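You operate a simulated robot arm through the tools that you are given. There is no shell and no other tool.

You run a simulated robot arm. Do the job below in one go: nothing can be reset, and whatever is moved stays where it is left.

## Task
Fit the green-banded spark plug in the engine head and tighten it.
Fine: take it from the clear rack; black 21 mm socket and red driver; put both back.

Only the result counts: the job must be done as asked and must still hold three seconds after the hand-in. Knocking over, shifting, dropping, spilling or breaking anything else fails it.

## Robot
A 7-joint arm with a two-finger parallel gripper, fixed in place. Base frame: the origin is on the floor under the middle of its stand, x ahead of it, y to its left, z up; the work surface is at about z = 880. Readings come in mm, rad, newtons and seconds.
With the tool pointing down near the work surface it reaches from about 480 to 920 mm from the base axis. Its first joint turns from -2.007 to 2.007 rad. Payload 3.91 kg.
The TCP is the grasp point between the finger pads, 30 mm short of the fingertips. In the tool frame z runs along the fingers and y along their closing line. The gripper opens to 110 mm. The fingers are 20 mm wide and 10 mm thick; the gripper's body (48 by 112 mm) begins 55 mm behind the TCP.
Orientation is told as [roll, pitch, yaw] about the base's x, y, z axes, in that order, counted from this pose: with the fingers straight down and closing along the base's y, the tool's x points along the base's -x, its y along +y and its z along -z.

## Interface
- The arm moves only by the tool step_arm. Its argument "steps" is a list of rows, each an object (a shift or turn left out is 0, a gripper value left out holds the last) with "dp": the shift along the base's x, y, z in mm, a list of three; "delta_rot": the turn, a rotation vector about the base's x, y, z in rad, a list of three; "hand": the gripper command, from -1 (fully open) to 1 (shut), values between in proportion. In form: [{"dp": [dx, dy, dz], "delta_rot": [ax, ay, az], "hand": hand}, ...]. A call has 1 to 20 rows; each row is the pose to reach, as a shift and turn from the pose commanded when the call began. A row lasts 0.2 s, in which the tool goes at most 50 mm and 0.15 rad; a call with a longer step from one row to the next is refused whole, and so is a gripper value outside its range. Where a pose cannot be reached the arm comes as near as it can. A force on the tool above 40 N (or 10 N above the force at the start of the call, whichever is more), or a blocked arm, ends the call early, and 0.2 s more pass. The fingers move at their own pace (about 153 mm/s each) and stop on an object; they squeeze with about 27 N. The grip force told is the motor's: it shows also when the fingers shut on nothing. Time passes only in rows, and 0.2 s behind the last, so rows that repeat a pose let the fingers close. It gives the time, the measured TCP pose, the force on the tool (base axes), the opening and the grip force at its end, in the units of the frame above (readings bear some noise), with the torque about the TCP (base axes, N m) and any sound that the robot's microphone picked up.
- Cameras (640 x 400 px; columns grow to the right, rows downward): "scene" is fixed at [219.2, -650.9, 1481.3]; the picture's right is [0.56, -0.83, 0.00], its down [-0.45, -0.30, -0.84] and it looks along [0.70, 0.47, -0.54] (base axes); focal length 256 px, centre (320, 200). "wrist" rides on the gripper at [72, 17, -103] in the tool frame; the picture's right is [-0.23, 0.97, 0.00], its down [-0.76, -0.18, -0.62] and it looks along [-0.61, -0.14, 0.78] (tool axes); focal length 222 px, centre (320, 200). There is no depth. A picture from a camera that has moved, and an enlarged one, comes with that camera's place and axes in the base frame and with its lens.
- capture(camera): a new picture of that camera. The clock stands still meanwhile.
- move_column(by): slides the trunk up (or, below 0, down) by that many mm; the arm rides with it, the base frame stays. It gives what a move gives, with no picture.
- close_up(camera, box): a new picture of the part [left, top, right, bottom] of that camera's present view, enlarged. The clock stands still meanwhile.
- finish_job(): hands the job in; it is judged then, once.

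Nothing tells you positions but the pictures and the camera data. Unless the task says otherwise, let go and move clear before handing in.

The tools are called as a command line: name --argument value ..., lists and objects as JSON in quotes. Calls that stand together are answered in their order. step_arm: Moves the arm, as the interface text tells. Its arguments: {"type":"object","properties":{"steps":{"type":"array"}},"required":["steps"]} The other tools are called the same way: move_column (by) moves the trunk up or down; capture (camera) takes a picture; close_up (camera, box) takes an enlarged picture of a part of a camera's view; finish_job () hands the job in.

At the start:

```text
clock: 0.0
ee_pos: [514.8, -165.6, 1287.8]
tcp_rot: [0.001, -0.001, 0.0]
force: [-0.6, 0.2, -0.3]
wrist_torque: [-0.02, 0.02, -0.01]
width: 110.0
grasp_force: 0.1
trunk travel left (down, up): [-750.0, 240.0]
```

scene: 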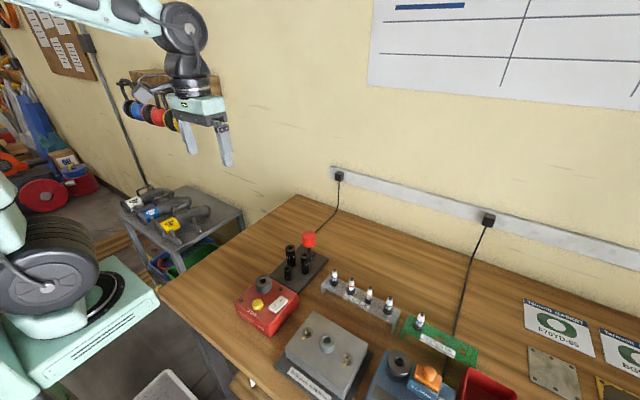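
wrist: 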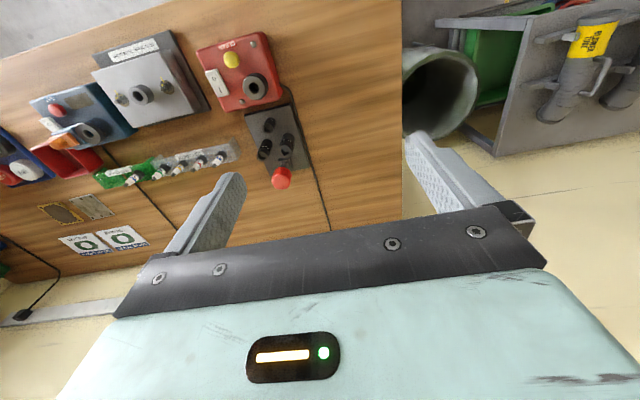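

I see a bench with a red box, a socket/driver block, a clear rack and a green rack of plugs, and an engine head block. I'll take enlarged views first to identify everything.

close_up --camera "scene" --box '[220, 220, 420, 345]'

close_up --camera "scene" --box '[310, 255, 410, 318]'

close_up --camera "scene" --box '[260, 300, 420, 400]'

close_up --camera "scene" --box '[360, 290, 536, 400]'

close_up --camera "scene" --box '[500, 280, 640, 400]'

close_up --camera "scene" --box '[265, 225, 345, 290]'

```text
3.20 times, centred on (320, 282) of scene
camera zoom: at [219.2, -650.9, 1481.3], right [0.56, -0.83, 0.0], down [-0.45, -0.3, -0.84], along [0.7, 0.47, -0.54], focal length 818 px, centre (320, -64)
```

zoom: 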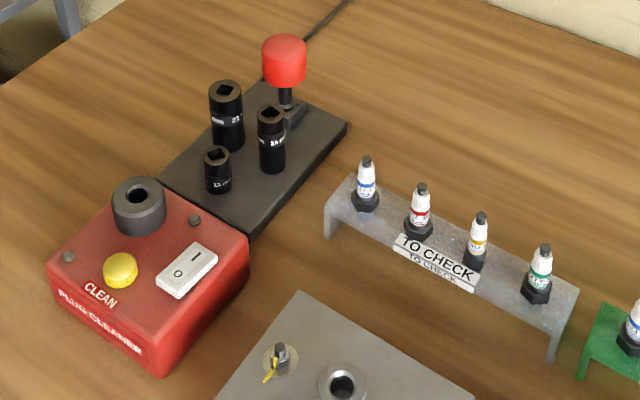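

```text
6.35 times, centred on (360, 286) of scene
camera zoom: at [219.2, -650.9, 1481.3], right [0.56, -0.83, 0.0], down [-0.45, -0.3, -0.84], along [0.7, 0.47, -0.54], focal length 1623 px, centre (66, -349)
```

zoom: 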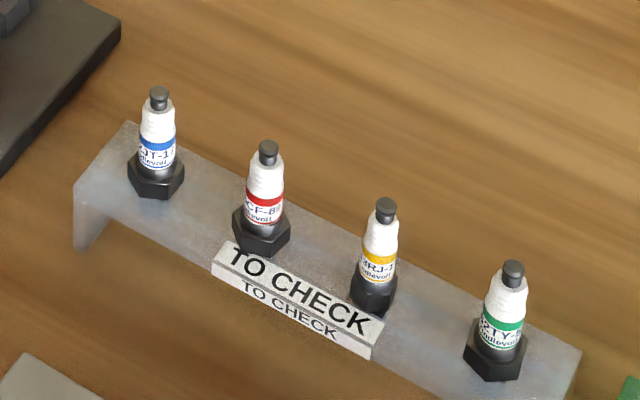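

```text
4.00 times, centred on (340, 350) of scene
camera zoom: at [219.2, -650.9, 1481.3], right [0.56, -0.83, 0.0], down [-0.45, -0.3, -0.84], along [0.7, 0.47, -0.54], focal length 1022 px, centre (240, -400)
```

zoom: 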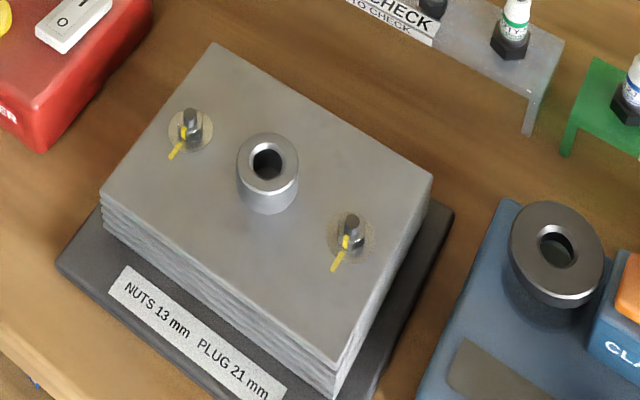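

```text
3.64 times, centred on (448, 345) of scene
camera zoom: at [219.2, -650.9, 1481.3], right [0.56, -0.83, 0.0], down [-0.45, -0.3, -0.84], along [0.7, 0.47, -0.54], focal length 930 px, centre (-146, -327)
```

zoom: 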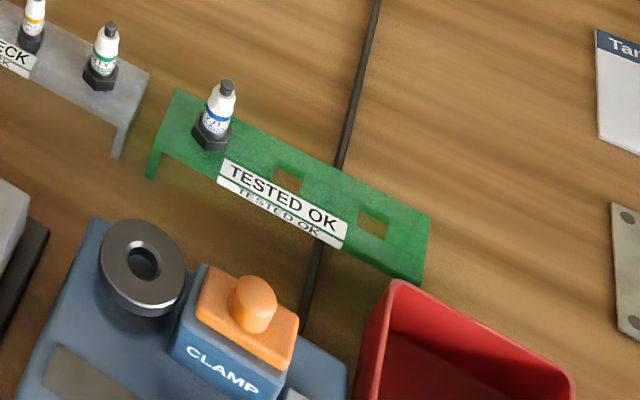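

```text
3.33 times, centred on (570, 340) of scene
camera zoom: at [219.2, -650.9, 1481.3], right [0.56, -0.83, 0.0], down [-0.45, -0.3, -0.84], along [0.7, 0.47, -0.54], focal length 852 px, centre (-513, -267)
```

zoom: 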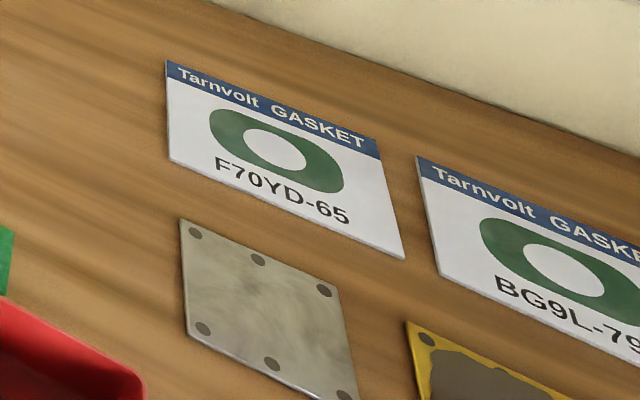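

```text
6.15 times, centred on (305, 258) of scene
camera zoom: at [219.2, -650.9, 1481.3], right [0.56, -0.83, 0.0], down [-0.45, -0.3, -0.84], along [0.7, 0.47, -0.54], focal length 1573 px, centre (412, -154)
```

zoom: 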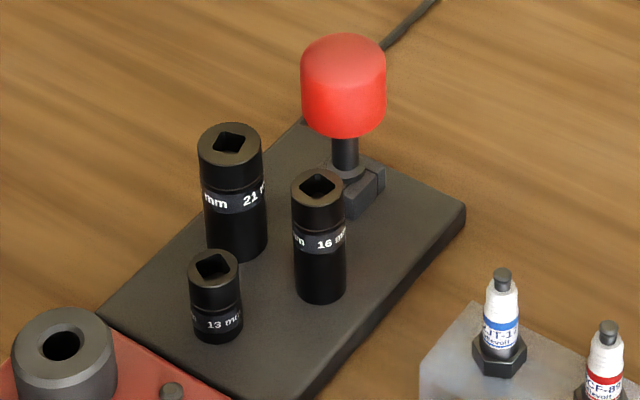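

I take the green-banded plug to be at roughly (617, -577), the 21 mm socket near (623, -277), the driver near (662, -316) and the head bore near (452, -510). I'll move the wrist camera over the bench to locate them more precisely.

step_arm --steps '[{"dp": [-15, -40, -15], "hand": -1}, {"dp": [-30, -80, -30]}, {"dp": [-45, -120, -45]}, {"dp": [-60, -160, -60]}, {"dp": [-75, -200, -75]}, {"dp": [-85, -234, -88]}, {"dp": [-85, -234, -88]}]'

capture --camera "wrist"

```text
clock: 1.6
ee_pos: [427.6, -402.0, 1197.8]
tcp_rot: [0.0, -0.002, 0.0]
force: [0.3, 0.4, 0.4]
wrist_torque: [0.0, -0.02, 0.01]
width: 110.3
grasp_force: 0.0
trunk travel left (down, up): [-750.0, 240.0]
```

```text
taken
camera wrist: at [356.3, -385.8, 1302.0], right [0.23, 0.97, 0.0], down [0.76, -0.18, 0.62], along [0.61, -0.14, -0.78], focal length 222 px, centre (320, 200)
```

wrist: 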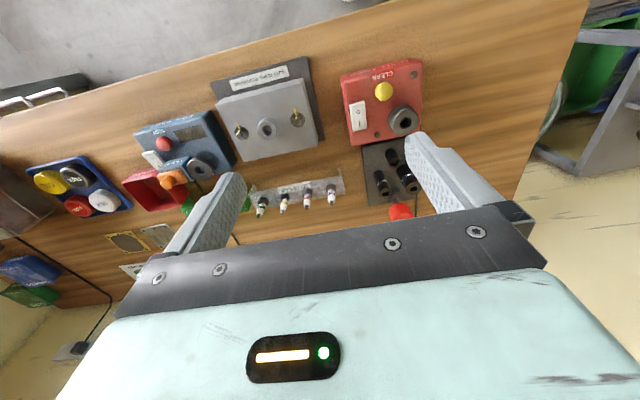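

The wrist view shows the same layout; points below the TCP appear at column 320. I'll hover above the head to look into its bore and fix its position.

step_arm --steps '[{"dp": [8, -40, -10]}, {"dp": [16, -80, -20]}, {"dp": [22, -110, -40]}, {"dp": [22, -110, -50]}, {"dp": [22, -110, -50]}]'

capture --camera "wrist"

capture --camera "scene"

```text
clock: 2.8
ee_pos: [451.8, -512.0, 1148.4]
tcp_rot: [0.001, 0.001, -0.001]
force: [0.0, 0.1, 0.0]
wrist_torque: [-0.01, 0.01, -0.01]
width: 110.0
grasp_force: 0.0
trunk travel left (down, up): [-750.0, 240.0]
```

```text
taken
camera wrist: at [379.5, -493.9, 1252.8], right [0.23, 0.97, 0.0], down [0.76, -0.18, 0.62], along [0.61, -0.14, -0.78], focal length 222 px, centre (320, 200)
```

wrist: 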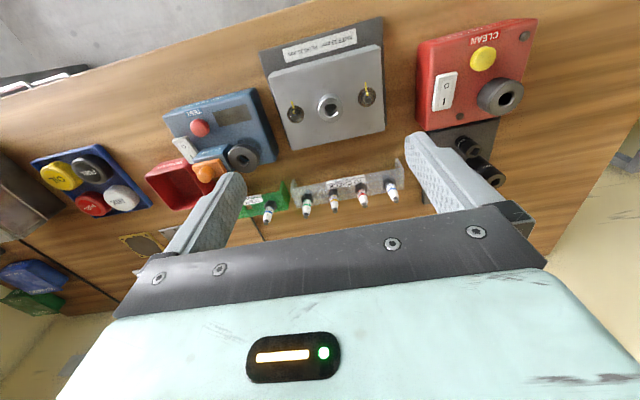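

```text
taken
```

scene: 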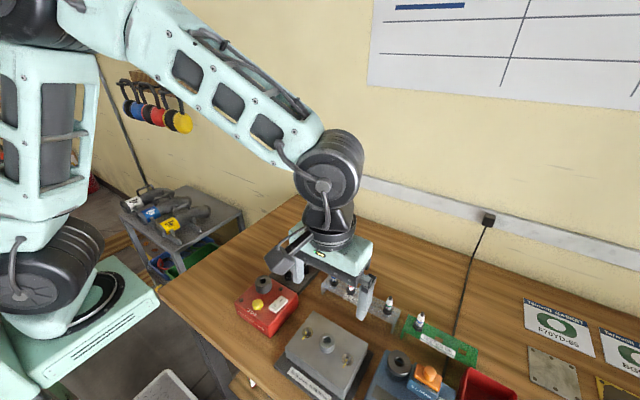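

The bore seems to be near (466, -501) with its top around z 950. I'll enlarge the wrist view on the head and the racks to refine this.

close_up --camera "wrist" --box '[250, 20, 410, 120]'

close_up --camera "wrist" --box '[240, 150, 420, 240]'

close_up --camera "wrist" --box '[400, 0, 560, 200]'

```text
4.00 times, centred on (330, 70) of wrist
camera zoom: at [379.5, -493.9, 1252.8], right [0.23, 0.97, 0.0], down [0.76, -0.18, 0.62], along [0.61, -0.14, -0.78], focal length 888 px, centre (280, 720)
```

zoom: 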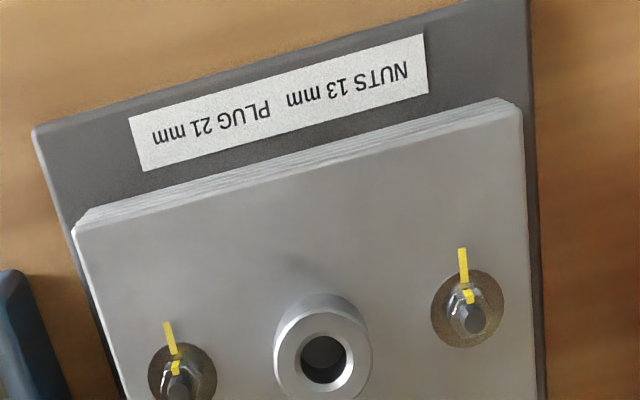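

```text
3.56 times, centred on (330, 195) of wrist
camera zoom: at [379.5, -493.9, 1252.8], right [0.23, 0.97, 0.0], down [0.76, -0.18, 0.62], along [0.61, -0.14, -0.78], focal length 790 px, centre (284, 218)
```

zoom: 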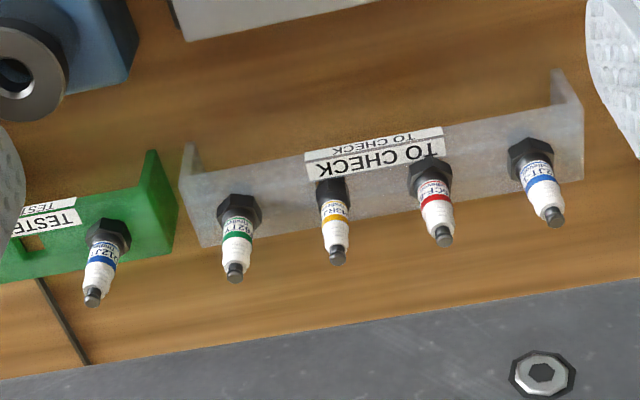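

```text
2.00 times, centred on (480, 100) of wrist
camera zoom: at [379.5, -493.9, 1252.8], right [0.23, 0.97, 0.0], down [0.76, -0.18, 0.62], along [0.61, -0.14, -0.78], focal length 444 px, centre (0, 400)
```

zoom: 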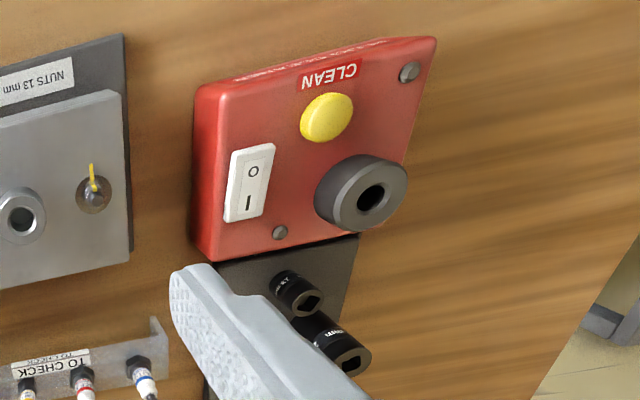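

The green plug's tip is about (626, -575, 970), with neighbours 50 mm apart along y, so I'll close the fingers along x. Next I turn the tool -90° and hover above that plug.

step_arm --steps '[{"dp": [15, -5, -5], "delta_rot": [0, 0, -0.14]}, {"dp": [30, -10, -10], "delta_rot": [0, 0, -0.28]}, {"dp": [45, -15, -15], "delta_rot": [0, 0, -0.42]}, {"dp": [60, -20, -20], "delta_rot": [0, 0, -0.56]}, {"dp": [75, -25, -25], "delta_rot": [0, 0, -0.7]}, {"dp": [90, -30, -30], "delta_rot": [0, 0, -0.84]}, {"dp": [105, -35, -35], "delta_rot": [0, 0, -0.98]}, {"dp": [120, -40, -40], "delta_rot": [0, 0, -1.12]}, {"dp": [135, -45, -45], "delta_rot": [0, 0, -1.26]}, {"dp": [150, -55, -50], "delta_rot": [0, 0, -1.4]}, {"dp": [174, -64, -55], "delta_rot": [0, 0, -1.54]}, {"dp": [174, -64, -60], "delta_rot": [0, 0, -1.5708]}, {"dp": [174, -64, -60], "delta_rot": [0, 0, -1.5708]}]'

capture --camera "wrist"

capture --camera "scene"

```text
clock: 5.6
ee_pos: [624.1, -574.6, 1090.5]
tcp_rot: [0.0, 0.002, -1.573]
force: [-0.2, 0.1, -0.2]
wrist_torque: [-0.02, -0.02, 0.0]
width: 110.2
grasp_force: 0.1
trunk travel left (down, up): [-750.0, 240.0]
```

```text
taken
camera wrist: at [642.4, -502.1, 1194.0], right [0.97, -0.23, 0.0], down [-0.18, -0.76, 0.62], along [-0.14, -0.61, -0.78], focal length 222 px, centre (320, 200)
```

wrist: 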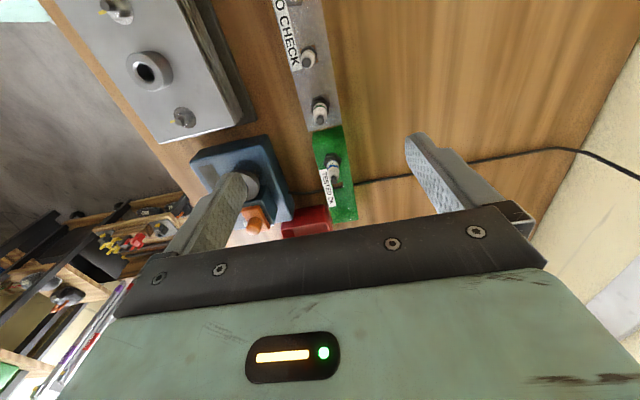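

```text
taken
```

scene: 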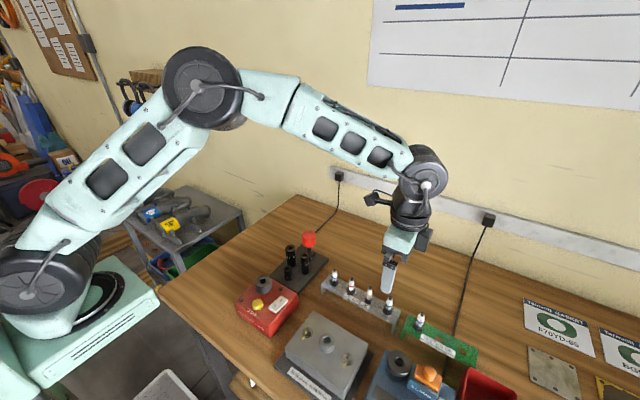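

The plug now appears almost directly below the TCP at column 320. I'll zoom in to check the alignment and hex orientation.

close_up --camera "wrist" --box '[280, 80, 360, 130]'

close_up --camera "scene" --box '[330, 230, 440, 320]'

close_up --camera "wrist" --box '[100, 30, 260, 140]'

```text
8.00 times, centred on (320, 105) of wrist
camera zoom: at [642.4, -502.1, 1194.0], right [0.97, -0.23, 0.0], down [-0.18, -0.76, 0.62], along [-0.14, -0.61, -0.78], focal length 1777 px, centre (320, 960)
```

zoom: 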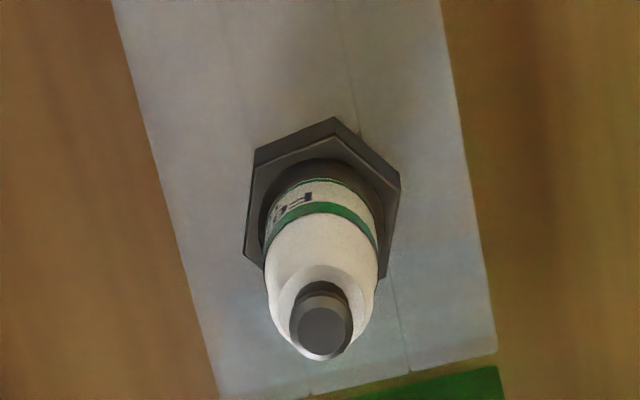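

```text
4.44 times, centred on (385, 275) of scene
camera zoom: at [219.2, -650.9, 1481.3], right [0.56, -0.83, 0.0], down [-0.45, -0.3, -0.84], along [0.7, 0.47, -0.54], focal length 1136 px, centre (31, -133)
```

zoom: 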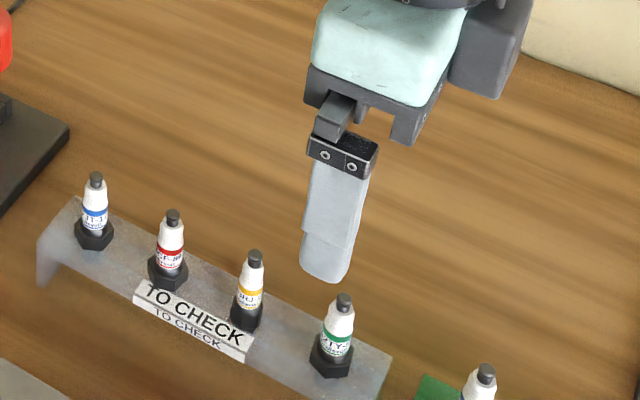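

```text
3.64 times, centred on (180, 85) of wrist
camera zoom: at [642.4, -502.1, 1194.0], right [0.97, -0.23, 0.0], down [-0.18, -0.76, 0.62], along [-0.14, -0.61, -0.78], focal length 808 px, centre (829, 618)
```

zoom: 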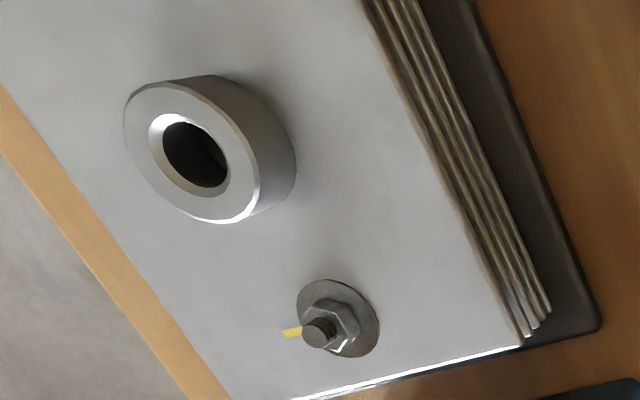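

The plug is within about 1 mm of the TCP axis, the rack top is near z 924, and the hex flats are turned about 20°. I'll turn the fingers to match the flats, narrow the opening and descend part way.

step_arm --steps '[{"dp": [0, 0, 0], "delta_rot": [0, 0, -0.12], "hand": -0.1}, {"dp": [0, -0.5, -10], "delta_rot": [0, 0, -0.24], "hand": -0.1}, {"dp": [0, -1, -30], "delta_rot": [0, 0, -0.357], "hand": -0.1}, {"dp": [0, -1, -60], "delta_rot": [0, 0, -0.357], "hand": -0.1}, {"dp": [0, -1, -80], "delta_rot": [0, 0, -0.357], "hand": -0.1}, {"dp": [0, -1, -80], "delta_rot": [0, 0, -0.357], "hand": -0.1}]'

capture --camera "wrist"

close_up --camera "wrist" --box '[270, 120, 370, 200]'

close_up --camera "scene" --box '[330, 230, 440, 320]'

```text
clock: 7.0
ee_pos: [624.9, -575.7, 1008.8]
tcp_rot: [0.0, -0.001, -1.929]
force: [-0.4, 0.3, 0.3]
wrist_torque: [0.0, 0.01, 0.01]
width: 60.5
grasp_force: 0.0
trunk travel left (down, up): [-750.0, 240.0]
```

```text
taken
camera wrist: at [666.9, -513.5, 1112.6], right [0.83, -0.55, 0.0], down [-0.43, -0.65, 0.62], along [-0.34, -0.52, -0.78], focal length 222 px, centre (320, 200)
```

wrist: 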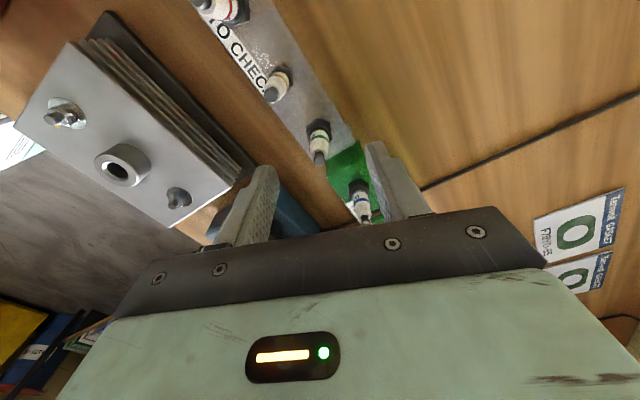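

```text
5.00 times, centred on (320, 160) of wrist
camera zoom: at [666.9, -513.5, 1112.6], right [0.83, -0.55, 0.0], down [-0.43, -0.65, 0.62], along [-0.34, -0.52, -0.78], focal length 1111 px, centre (320, 400)
```

zoom: 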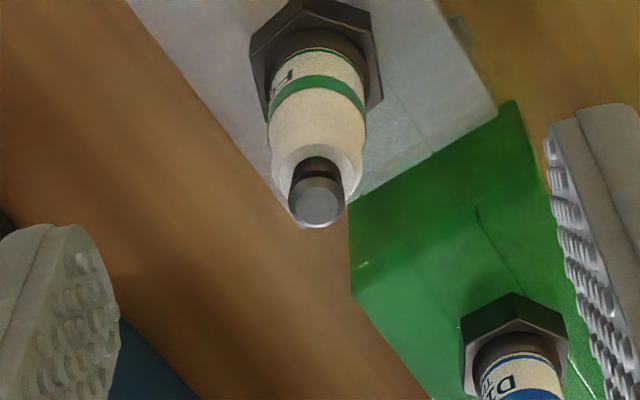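

```text
4.44 times, centred on (385, 275) of scene
camera zoom: at [219.2, -650.9, 1481.3], right [0.56, -0.83, 0.0], down [-0.45, -0.3, -0.84], along [0.7, 0.47, -0.54], focal length 1136 px, centre (31, -133)
```

zoom: 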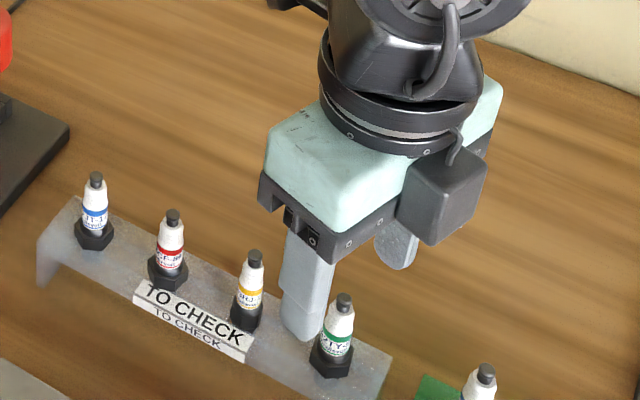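

The plug stays centred under the TCP at close range, and the fingers will straddle the rack without touching neighbours. I descend so the tips sit just above the rack surface.

step_arm --steps '[{"dp": [0, 0, -20], "hand": -0.1}, {"dp": [0, 0, -35], "hand": -0.1}, {"dp": [0, 0, -45], "hand": -0.1}, {"dp": [0, 0, -50], "hand": -0.1}, {"dp": [0, 0, -50], "hand": -0.1}]'

close_up --camera "scene" --box '[350, 250, 430, 320]'

capture --camera "wrist"

```text
clock: 8.2
ee_pos: [626.2, -574.8, 959.1]
tcp_rot: [-0.001, 0.001, -1.927]
force: [-0.2, 0.2, 0.7]
wrist_torque: [0.01, -0.04, -0.01]
width: 60.5
grasp_force: 0.1
trunk travel left (down, up): [-750.0, 240.0]
```

```text
5.71 times, centred on (390, 285) of scene
camera zoom: at [219.2, -650.9, 1481.3], right [0.56, -0.83, 0.0], down [-0.45, -0.3, -0.84], along [0.7, 0.47, -0.54], focal length 1461 px, centre (-80, -286)
```

zoom: 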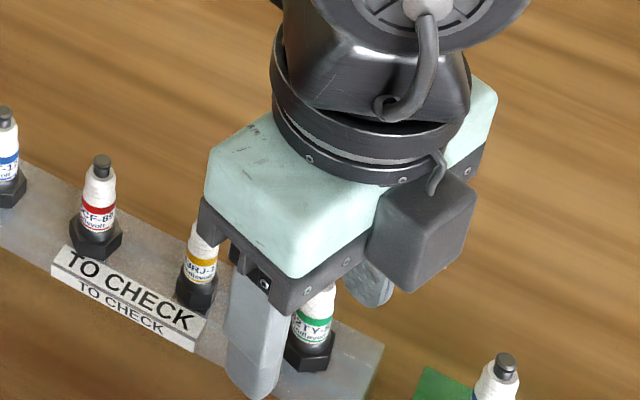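

```text
taken
camera wrist: at [666.9, -513.4, 1063.2], right [0.83, -0.55, 0.0], down [-0.43, -0.65, 0.62], along [-0.34, -0.52, -0.78], focal length 222 px, centre (320, 200)
```

wrist: 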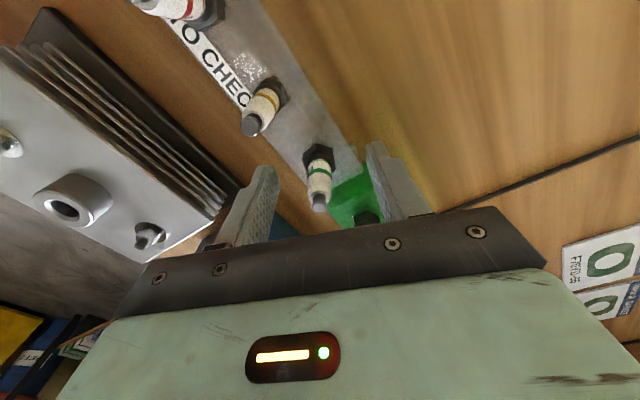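

The fingers straddle the hex just above the rack and clear of the yellow-banded plug. I close on it.

step_arm --steps '[{"dp": [0, 0, -1], "hand": 0.5}, {"dp": [0, 0, -1], "hand": 1}, {"dp": [0, 0, -1], "hand": 1}, {"dp": [0, 0, -1], "hand": 1}]'

close_up --camera "scene" --box '[350, 250, 430, 320]'

close_up --camera "wrist" --box '[260, 120, 380, 220]'

```text
clock: 9.2
ee_pos: [625.0, -575.3, 958.4]
tcp_rot: [0.0, 0.0, -1.927]
force: [-0.6, -0.6, 0.0]
wrist_torque: [-0.03, 0.03, -0.01]
width: 19.3
grasp_force: 27.2
trunk travel left (down, up): [-750.0, 240.0]
```

```text
5.71 times, centred on (390, 285) of scene
camera zoom: at [219.2, -650.9, 1481.3], right [0.56, -0.83, 0.0], down [-0.45, -0.3, -0.84], along [0.7, 0.47, -0.54], focal length 1461 px, centre (-80, -286)
```

zoom: 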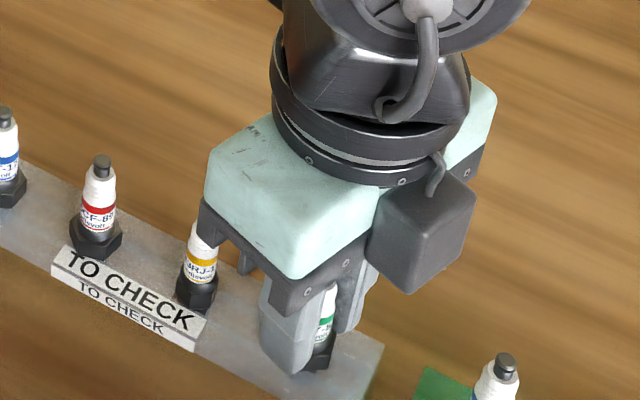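

```text
4.00 times, centred on (320, 170) of wrist
camera zoom: at [667.3, -513.3, 1062.1], right [0.83, -0.55, 0.0], down [-0.43, -0.65, 0.62], along [-0.34, -0.52, -0.78], focal length 888 px, centre (320, 320)
```

zoom: 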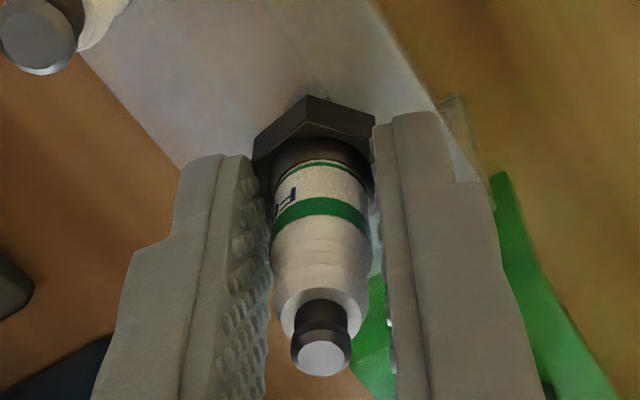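

The grip holds at 19.3 mm with 27 N on the hex. I lift the plug slowly straight up out of the rack and check it.

step_arm --steps '[{"dp": [0, 0, 5], "hand": 1}, {"dp": [0, 0, 15], "hand": 1}, {"dp": [0, 0, 30], "hand": 1}, {"dp": [0, 0, 50], "hand": 1}, {"dp": [0, 0, 75], "hand": 1}, {"dp": [0, 0, 100], "hand": 1}, {"dp": [0, 0, 100], "hand": 1}]'

capture --camera "scene"

close_up --camera "scene" --box '[350, 220, 430, 320]'

close_up --camera "wrist" --box '[260, 120, 380, 220]'

```text
clock: 10.8
ee_pos: [627.0, -574.7, 1057.7]
tcp_rot: [0.001, 0.001, -1.929]
force: [0.2, -0.7, -0.2]
wrist_torque: [0.02, 0.02, -0.01]
width: 19.8
grasp_force: 26.6
trunk travel left (down, up): [-750.0, 240.0]
```

```text
taken
```

scene: 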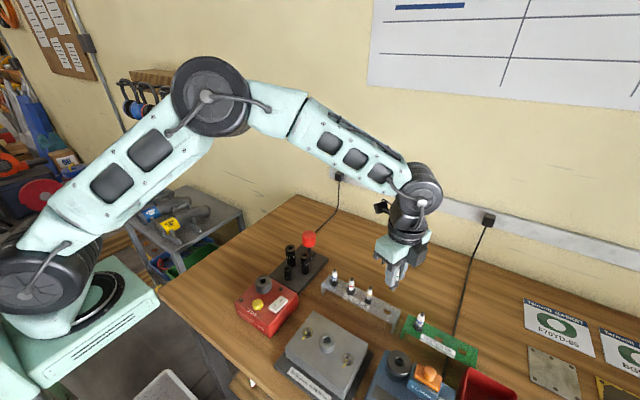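

```text
4.00 times, centred on (390, 270) of scene
camera zoom: at [219.2, -650.9, 1481.3], right [0.56, -0.83, 0.0], down [-0.45, -0.3, -0.84], along [0.7, 0.47, -0.54], focal length 1022 px, centre (40, -80)
```

zoom: 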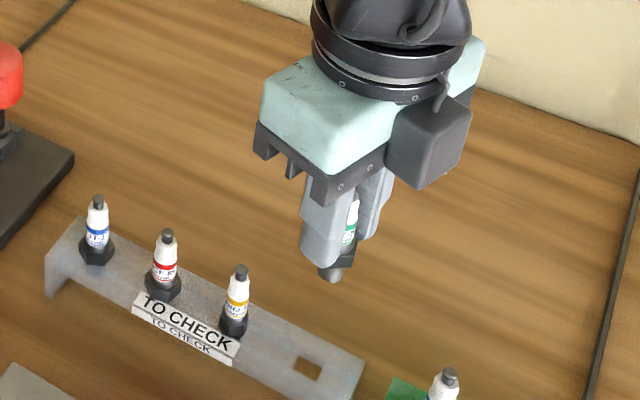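

```text
4.00 times, centred on (320, 170) of wrist
camera zoom: at [667.4, -512.7, 1162.1], right [0.83, -0.55, 0.0], down [-0.43, -0.65, 0.62], along [-0.34, -0.52, -0.78], focal length 888 px, centre (320, 320)
```

zoom: 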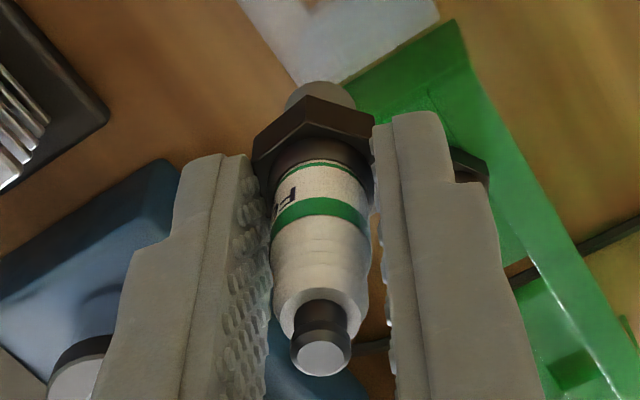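

The plug is held upright with its axis on the TCP within a few tenths of a mm. Two wrist views put the bore top at about (469.6, -499.5, 948), so I carry the plug to a hover above it.

step_arm --steps '[{"dp": [-20, 10, 0], "hand": 1}, {"dp": [-50, 24, 0], "hand": 1}, {"dp": [-85, 41, 0], "hand": 1}, {"dp": [-120, 58, 0], "hand": 1}, {"dp": [-145, 70, 0], "hand": 1}, {"dp": [-156.2, 75.1, 0], "hand": 1}, {"dp": [-156.2, 75.1, 0], "hand": 1}, {"dp": [-156.2, 75.1, 0], "hand": 1}]'

capture --camera "wrist"

close_up --camera "wrist" --box '[260, 80, 380, 190]'

close_up --camera "scene" --box '[270, 280, 380, 370]'

```text
clock: 12.6
ee_pos: [471.8, -501.2, 1058.8]
tcp_rot: [0.0, -0.001, -1.926]
force: [0.2, -0.3, -0.7]
wrist_torque: [-0.02, 0.02, 0.0]
width: 19.5
grasp_force: 27.4
trunk travel left (down, up): [-750.0, 240.0]
```

```text
taken
camera wrist: at [511.7, -439.5, 1162.7], right [0.83, -0.55, 0.0], down [-0.43, -0.65, 0.62], along [-0.34, -0.52, -0.78], focal length 222 px, centre (320, 200)
```

wrist: 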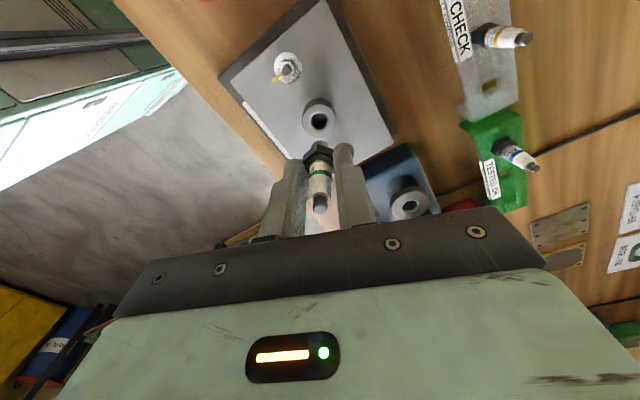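

```text
3.64 times, centred on (320, 135) of wrist
camera zoom: at [511.7, -439.5, 1162.7], right [0.83, -0.55, 0.0], down [-0.43, -0.65, 0.62], along [-0.34, -0.52, -0.78], focal length 808 px, centre (320, 436)
```

zoom: 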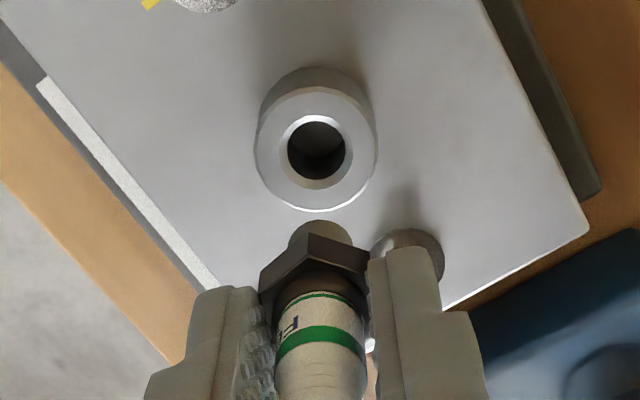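

```text
4.44 times, centred on (325, 325) of scene
camera zoom: at [219.2, -650.9, 1481.3], right [0.56, -0.83, 0.0], down [-0.45, -0.3, -0.84], along [0.7, 0.47, -0.54], focal length 1136 px, centre (298, -356)
```

zoom: 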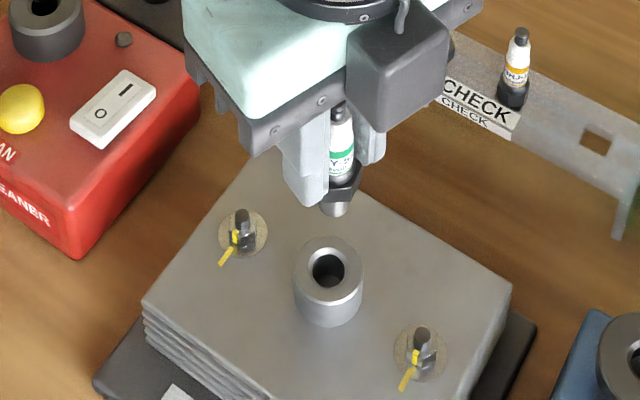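

The bore is centred within about 1.2 mm of the plug axis, slightly to image-left. I apply that correction and lower the plug to just above the collar.

step_arm --steps '[{"dp": [-0.9, 0.8, -10], "hand": 1}, {"dp": [-0.9, 0.8, -22], "hand": 1}, {"dp": [-0.9, 0.8, -32], "hand": 1}, {"dp": [-0.9, 0.8, -40], "hand": 1}, {"dp": [-0.9, 0.8, -40], "hand": 1}, {"dp": [-0.9, 0.8, -40], "hand": 1}]'

close_up --camera "wrist" --box '[270, 90, 370, 190]'

close_up --camera "scene" --box '[300, 310, 360, 360]'

```text
clock: 14.0
ee_pos: [471.0, -499.6, 1018.3]
tcp_rot: [0.001, 0.0, -1.927]
force: [-0.2, 0.2, -1.7]
wrist_torque: [-0.02, 0.01, 0.02]
width: 19.5
grasp_force: 26.8
trunk travel left (down, up): [-750.0, 240.0]
```

```text
4.00 times, centred on (320, 140) of wrist
camera zoom: at [511.5, -438.3, 1121.7], right [0.83, -0.55, 0.0], down [-0.43, -0.65, 0.62], along [-0.34, -0.52, -0.78], focal length 888 px, centre (320, 440)
```

zoom: 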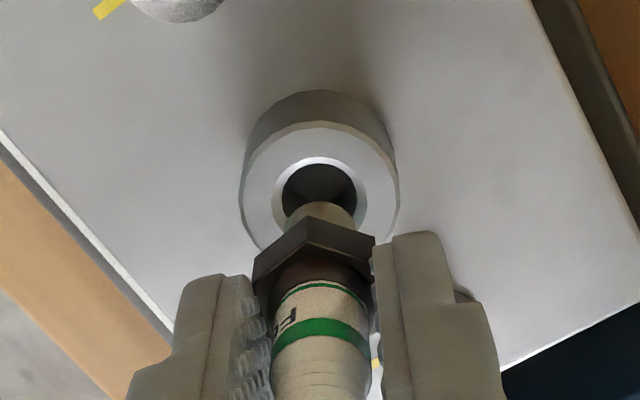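

```text
8.00 times, centred on (330, 335) of scene
camera zoom: at [219.2, -650.9, 1481.3], right [0.56, -0.83, 0.0], down [-0.45, -0.3, -0.84], along [0.7, 0.47, -0.54], focal length 2045 px, centre (240, -880)
```

zoom: 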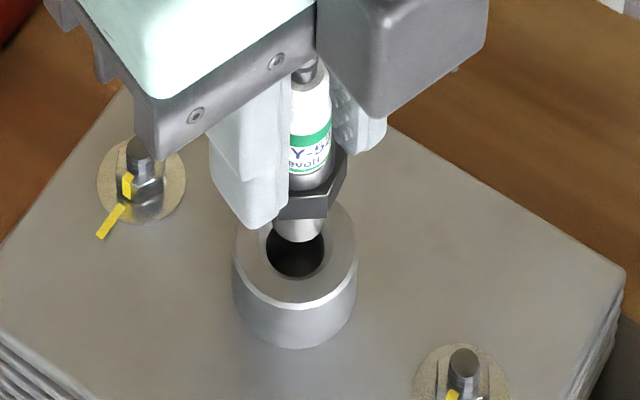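

Laterally the bore is aligned within 0.2 mm, but the other axis depends on the collar height. I'll raise a little and turn the tool about 90° so the other direction can be checked the same way.

step_arm --steps '[{"dp": [0, 0, 15], "delta_rot": [0, 0, 0], "hand": 1}, {"dp": [0, 0, 20], "delta_rot": [0, 0, 0.14], "hand": 1}, {"dp": [0, 0, 20], "delta_rot": [0, 0, 0.28], "hand": 1}, {"dp": [0, 0, 20], "delta_rot": [0, 0, 0.42], "hand": 1}, {"dp": [0, 0, 20], "delta_rot": [0, 0, 0.56], "hand": 1}, {"dp": [0, 0, 20], "delta_rot": [0, 0, 0.7], "hand": 1}, {"dp": [0, 0, 20], "delta_rot": [0, 0, 0.84], "hand": 1}, {"dp": [0, 0, 20], "delta_rot": [0, 0, 0.98], "hand": 1}, {"dp": [0, 0, 20], "delta_rot": [0, 0, 1.12], "hand": 1}, {"dp": [0, 0, 20], "delta_rot": [0, 0, 1.26], "hand": 1}, {"dp": [0, 0, 20], "delta_rot": [0, 0, 1.4], "hand": 1}, {"dp": [0, 0, 20], "delta_rot": [0, 0, 1.54], "hand": 1}, {"dp": [0, 0, 20], "delta_rot": [0, 0, 1.5708], "hand": 1}, {"dp": [0, 0, 20], "delta_rot": [0, 0, 1.5708], "hand": 1}]'

close_up --camera "wrist" --box '[270, 80, 370, 190]'

capture --camera "wrist"

close_up --camera "scene" --box '[300, 300, 360, 350]'

```text
clock: 17.0
ee_pos: [468.1, -499.8, 1039.0]
tcp_rot: [-0.001, -0.001, -0.354]
force: [0.3, -0.1, -0.7]
wrist_torque: [-0.02, -0.01, -0.03]
width: 19.3
grasp_force: 26.3
trunk travel left (down, up): [-750.0, 240.0]
```

```text
3.64 times, centred on (320, 135) of wrist
camera zoom: at [407.2, -458.5, 1142.2], right [0.55, 0.83, 0.0], down [0.65, -0.43, 0.62], along [0.52, -0.34, -0.78], focal length 808 px, centre (320, 436)
```

zoom: 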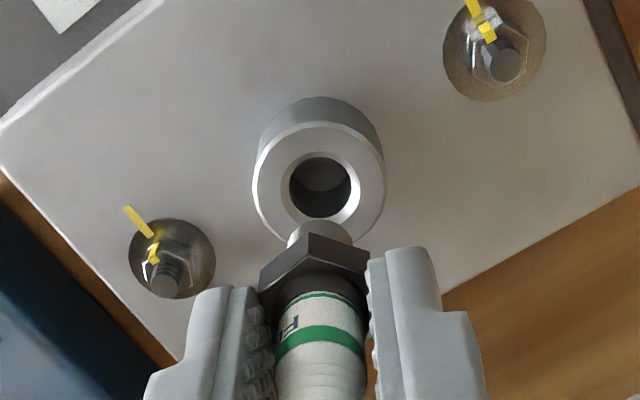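

```text
taken
camera wrist: at [407.2, -458.5, 1142.2], right [0.55, 0.83, 0.0], down [0.65, -0.43, 0.62], along [0.52, -0.34, -0.78], focal length 222 px, centre (320, 200)
```

wrist: 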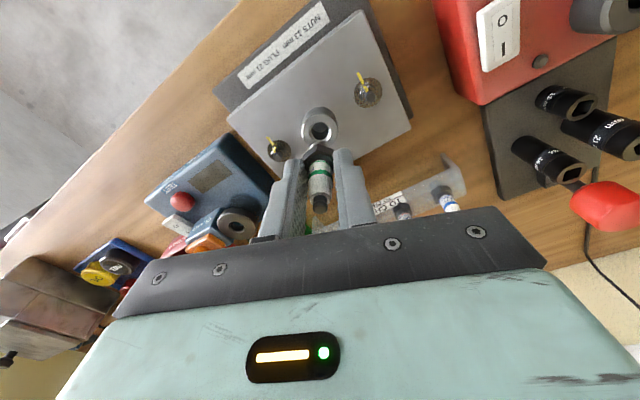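

```text
8.00 times, centred on (330, 325) of scene
camera zoom: at [219.2, -650.9, 1481.3], right [0.56, -0.83, 0.0], down [-0.45, -0.3, -0.84], along [0.7, 0.47, -0.54], focal length 2045 px, centre (240, -800)
```

zoom: 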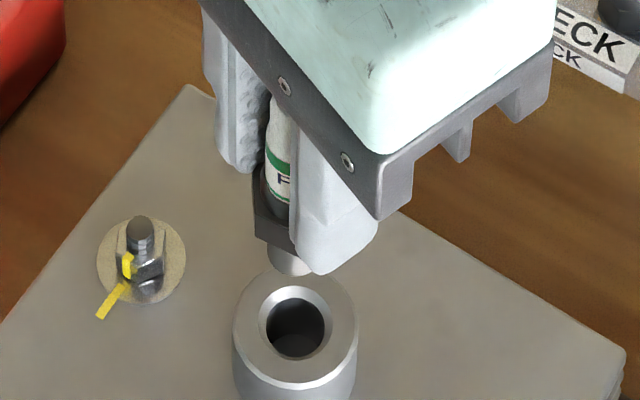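

From this second direction the bore is again centred within about 0.2 mm, so x and y are good. I now lower the plug gently into the collar with small steps, watching the force.

step_arm --steps '[{"dp": [0, 0, -8], "hand": 1}, {"dp": [0, 0, -16], "hand": 1}, {"dp": [0, 0, -22], "hand": 1}, {"dp": [0, 0, -25], "hand": 1}, {"dp": [0, 0, -27], "hand": 1}, {"dp": [0, 0, -29], "hand": 1}, {"dp": [0, 0, -31], "hand": 1}, {"dp": [0, 0, -31], "hand": 1}]'

close_up --camera "wrist" --box '[270, 90, 370, 190]'

close_up --camera "scene" --box '[300, 310, 360, 360]'

```text
clock: 18.8
ee_pos: [469.2, -500.3, 1006.7]
tcp_rot: [0.001, -0.001, -0.357]
force: [0.9, -0.1, 0.0]
wrist_torque: [0.0, -0.02, -0.02]
width: 19.6
grasp_force: 27.0
trunk travel left (down, up): [-750.0, 240.0]
```

```text
4.00 times, centred on (320, 140) of wrist
camera zoom: at [407.5, -458.1, 1110.8], right [0.55, 0.83, 0.0], down [0.65, -0.43, 0.62], along [0.52, -0.34, -0.78], focal length 888 px, centre (320, 440)
```

zoom: 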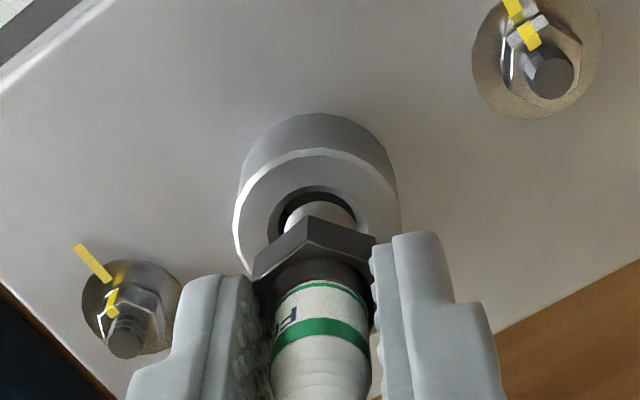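

```text
8.00 times, centred on (330, 335) of scene
camera zoom: at [219.2, -650.9, 1481.3], right [0.56, -0.83, 0.0], down [-0.45, -0.3, -0.84], along [0.7, 0.47, -0.54], focal length 2045 px, centre (240, -880)
```

zoom: 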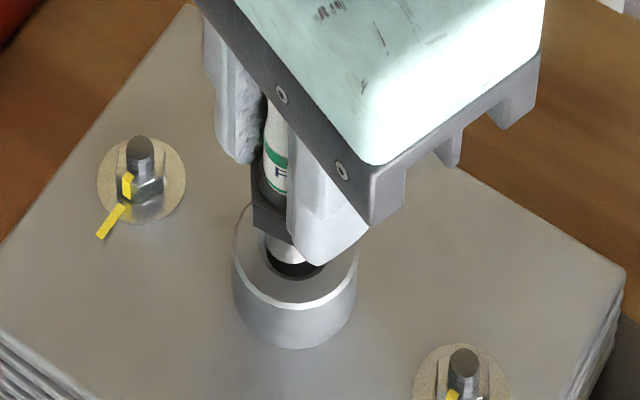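

The thread tip is near the mouth of the bore, with no contact force yet. I'll zoom further to judge the tip's centring before going in.

close_up --camera "scene" --box '[316, 328, 348, 348]'

close_up --camera "wrist" --box '[296, 115, 344, 155]'

```text
16.00 times, centred on (332, 338) of scene
camera zoom: at [219.2, -650.9, 1481.3], right [0.56, -0.83, 0.0], down [-0.45, -0.3, -0.84], along [0.7, 0.47, -0.54], focal length 4090 px, centre (128, -2008)
```

zoom: 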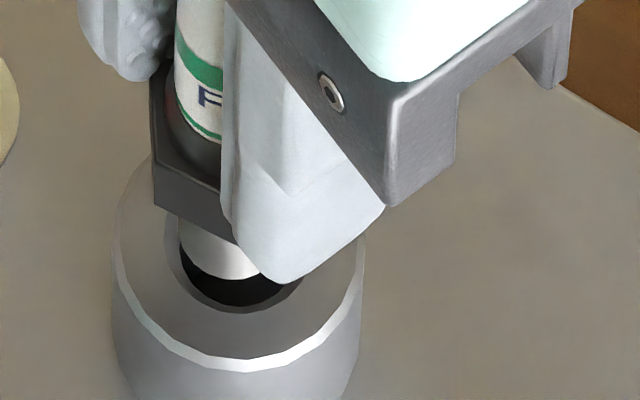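

```text
10.00 times, centred on (320, 135) of wrist
camera zoom: at [407.5, -458.1, 1110.8], right [0.55, 0.83, 0.0], down [0.65, -0.43, 0.62], along [0.52, -0.34, -0.78], focal length 2221 px, centre (320, 850)
```

zoom: 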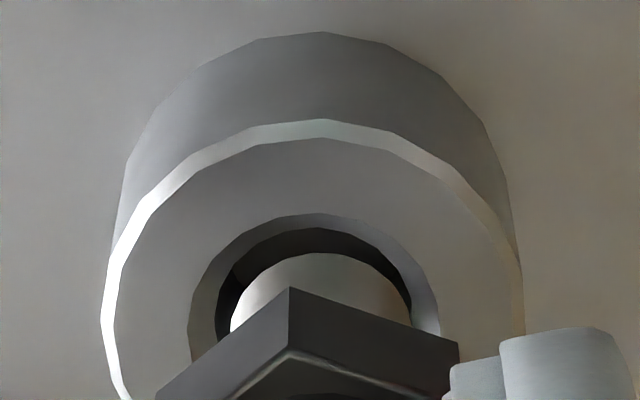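

The thread sits about 0.6 mm to image-right of the hole centre, inside the chamfer's capture range. I correct that and ease down in 1.5 mm steps.

step_arm --steps '[{"dp": [-0.3, -0.5, 0], "hand": 1}, {"dp": [-0.3, -0.5, -1.5], "hand": 1}, {"dp": [-0.3, -0.5, -3], "hand": 1}, {"dp": [-0.3, -0.5, -4.5], "hand": 1}, {"dp": [-0.3, -0.5, -6], "hand": 1}, {"dp": [-0.3, -0.5, -6], "hand": 1}]'

close_up --camera "scene" --box '[316, 328, 348, 348]'

close_up --camera "wrist" --box '[296, 115, 344, 155]'

```text
clock: 20.2
ee_pos: [469.8, -499.1, 1000.5]
tcp_rot: [-0.001, -0.001, -0.356]
force: [0.0, 0.5, 0.2]
wrist_torque: [-0.01, 0.03, 0.02]
width: 19.4
grasp_force: 26.7
trunk travel left (down, up): [-750.0, 240.0]
```

```text
16.00 times, centred on (332, 338) of scene
camera zoom: at [219.2, -650.9, 1481.3], right [0.56, -0.83, 0.0], down [-0.45, -0.3, -0.84], along [0.7, 0.47, -0.54], focal length 4090 px, centre (128, -2008)
```

zoom: 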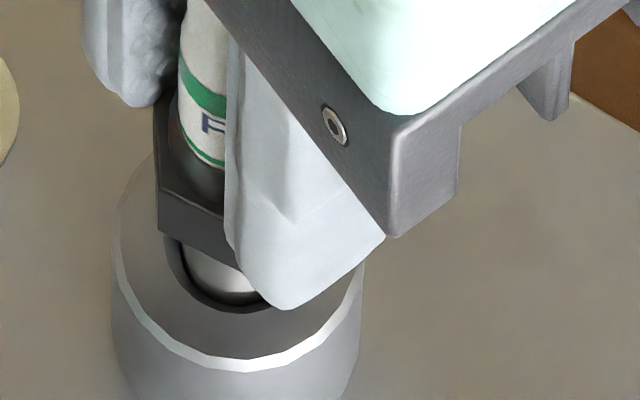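

```text
10.00 times, centred on (320, 135) of wrist
camera zoom: at [407.7, -458.5, 1105.0], right [0.55, 0.83, 0.0], down [0.65, -0.43, 0.62], along [0.52, -0.34, -0.78], focal length 2221 px, centre (320, 850)
```

zoom: 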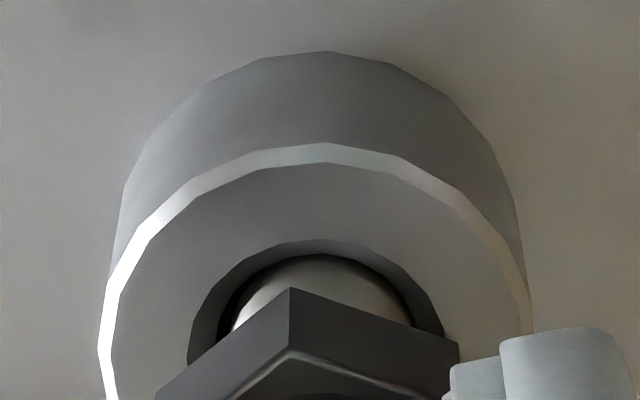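

The thread has entered the hole freely with no force. I keep lowering in 1 mm steps until contact.

step_arm --steps '[{"dp": [0, 0, -1], "hand": 1}, {"dp": [0, 0, -2], "hand": 1}, {"dp": [0, 0, -3], "hand": 1}, {"dp": [0, 0, -4], "hand": 1}, {"dp": [0, 0, -5], "hand": 1}, {"dp": [0, 0, -6], "hand": 1}, {"dp": [0, 0, -6], "hand": 1}]'

close_up --camera "scene" --box '[316, 328, 348, 348]'

close_up --camera "wrist" --box '[296, 115, 344, 155]'

```text
clock: 21.8
ee_pos: [468.9, -498.9, 995.8]
tcp_rot: [0.001, 0.0, -0.357]
force: [0.0, 1.8, 2.7]
wrist_torque: [0.06, -0.02, 0.0]
width: 19.5
grasp_force: 26.6
trunk travel left (down, up): [-750.0, 240.0]
```

```text
16.00 times, centred on (332, 338) of scene
camera zoom: at [219.2, -650.9, 1481.3], right [0.56, -0.83, 0.0], down [-0.45, -0.3, -0.84], along [0.7, 0.47, -0.54], focal length 4090 px, centre (128, -2008)
```

zoom: 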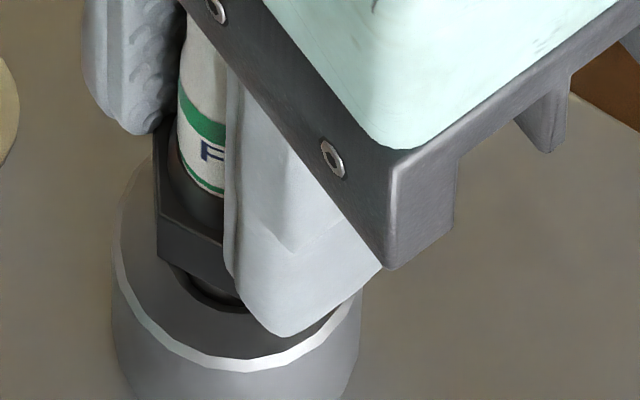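

```text
10.00 times, centred on (320, 135) of wrist
camera zoom: at [407.5, -458.6, 1099.2], right [0.55, 0.83, 0.0], down [0.65, -0.43, 0.62], along [0.52, -0.34, -0.78], focal length 2221 px, centre (320, 850)
```

zoom: 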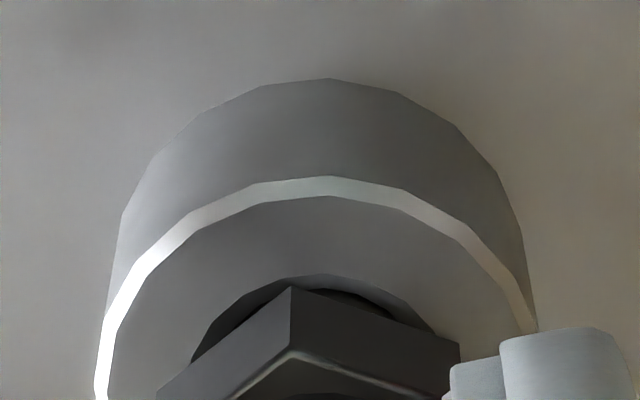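

A light contact of about 2.7 N begins here. I continue very gently, 1 mm at a time, to see whether this is the thread start.

step_arm --steps '[{"dp": [0, 0, -0.5], "hand": 1}, {"dp": [0, 0, -1], "hand": 1}, {"dp": [0, 0, -1], "hand": 1}]'

```text
clock: 22.6
ee_pos: [469.2, -499.5, 994.8]
tcp_rot: [-0.002, -0.001, -0.358]
force: [-1.6, -2.1, 14.3]
wrist_torque: [-0.12, 0.03, 0.03]
width: 19.3
grasp_force: 27.0
trunk travel left (down, up): [-750.0, 240.0]
```

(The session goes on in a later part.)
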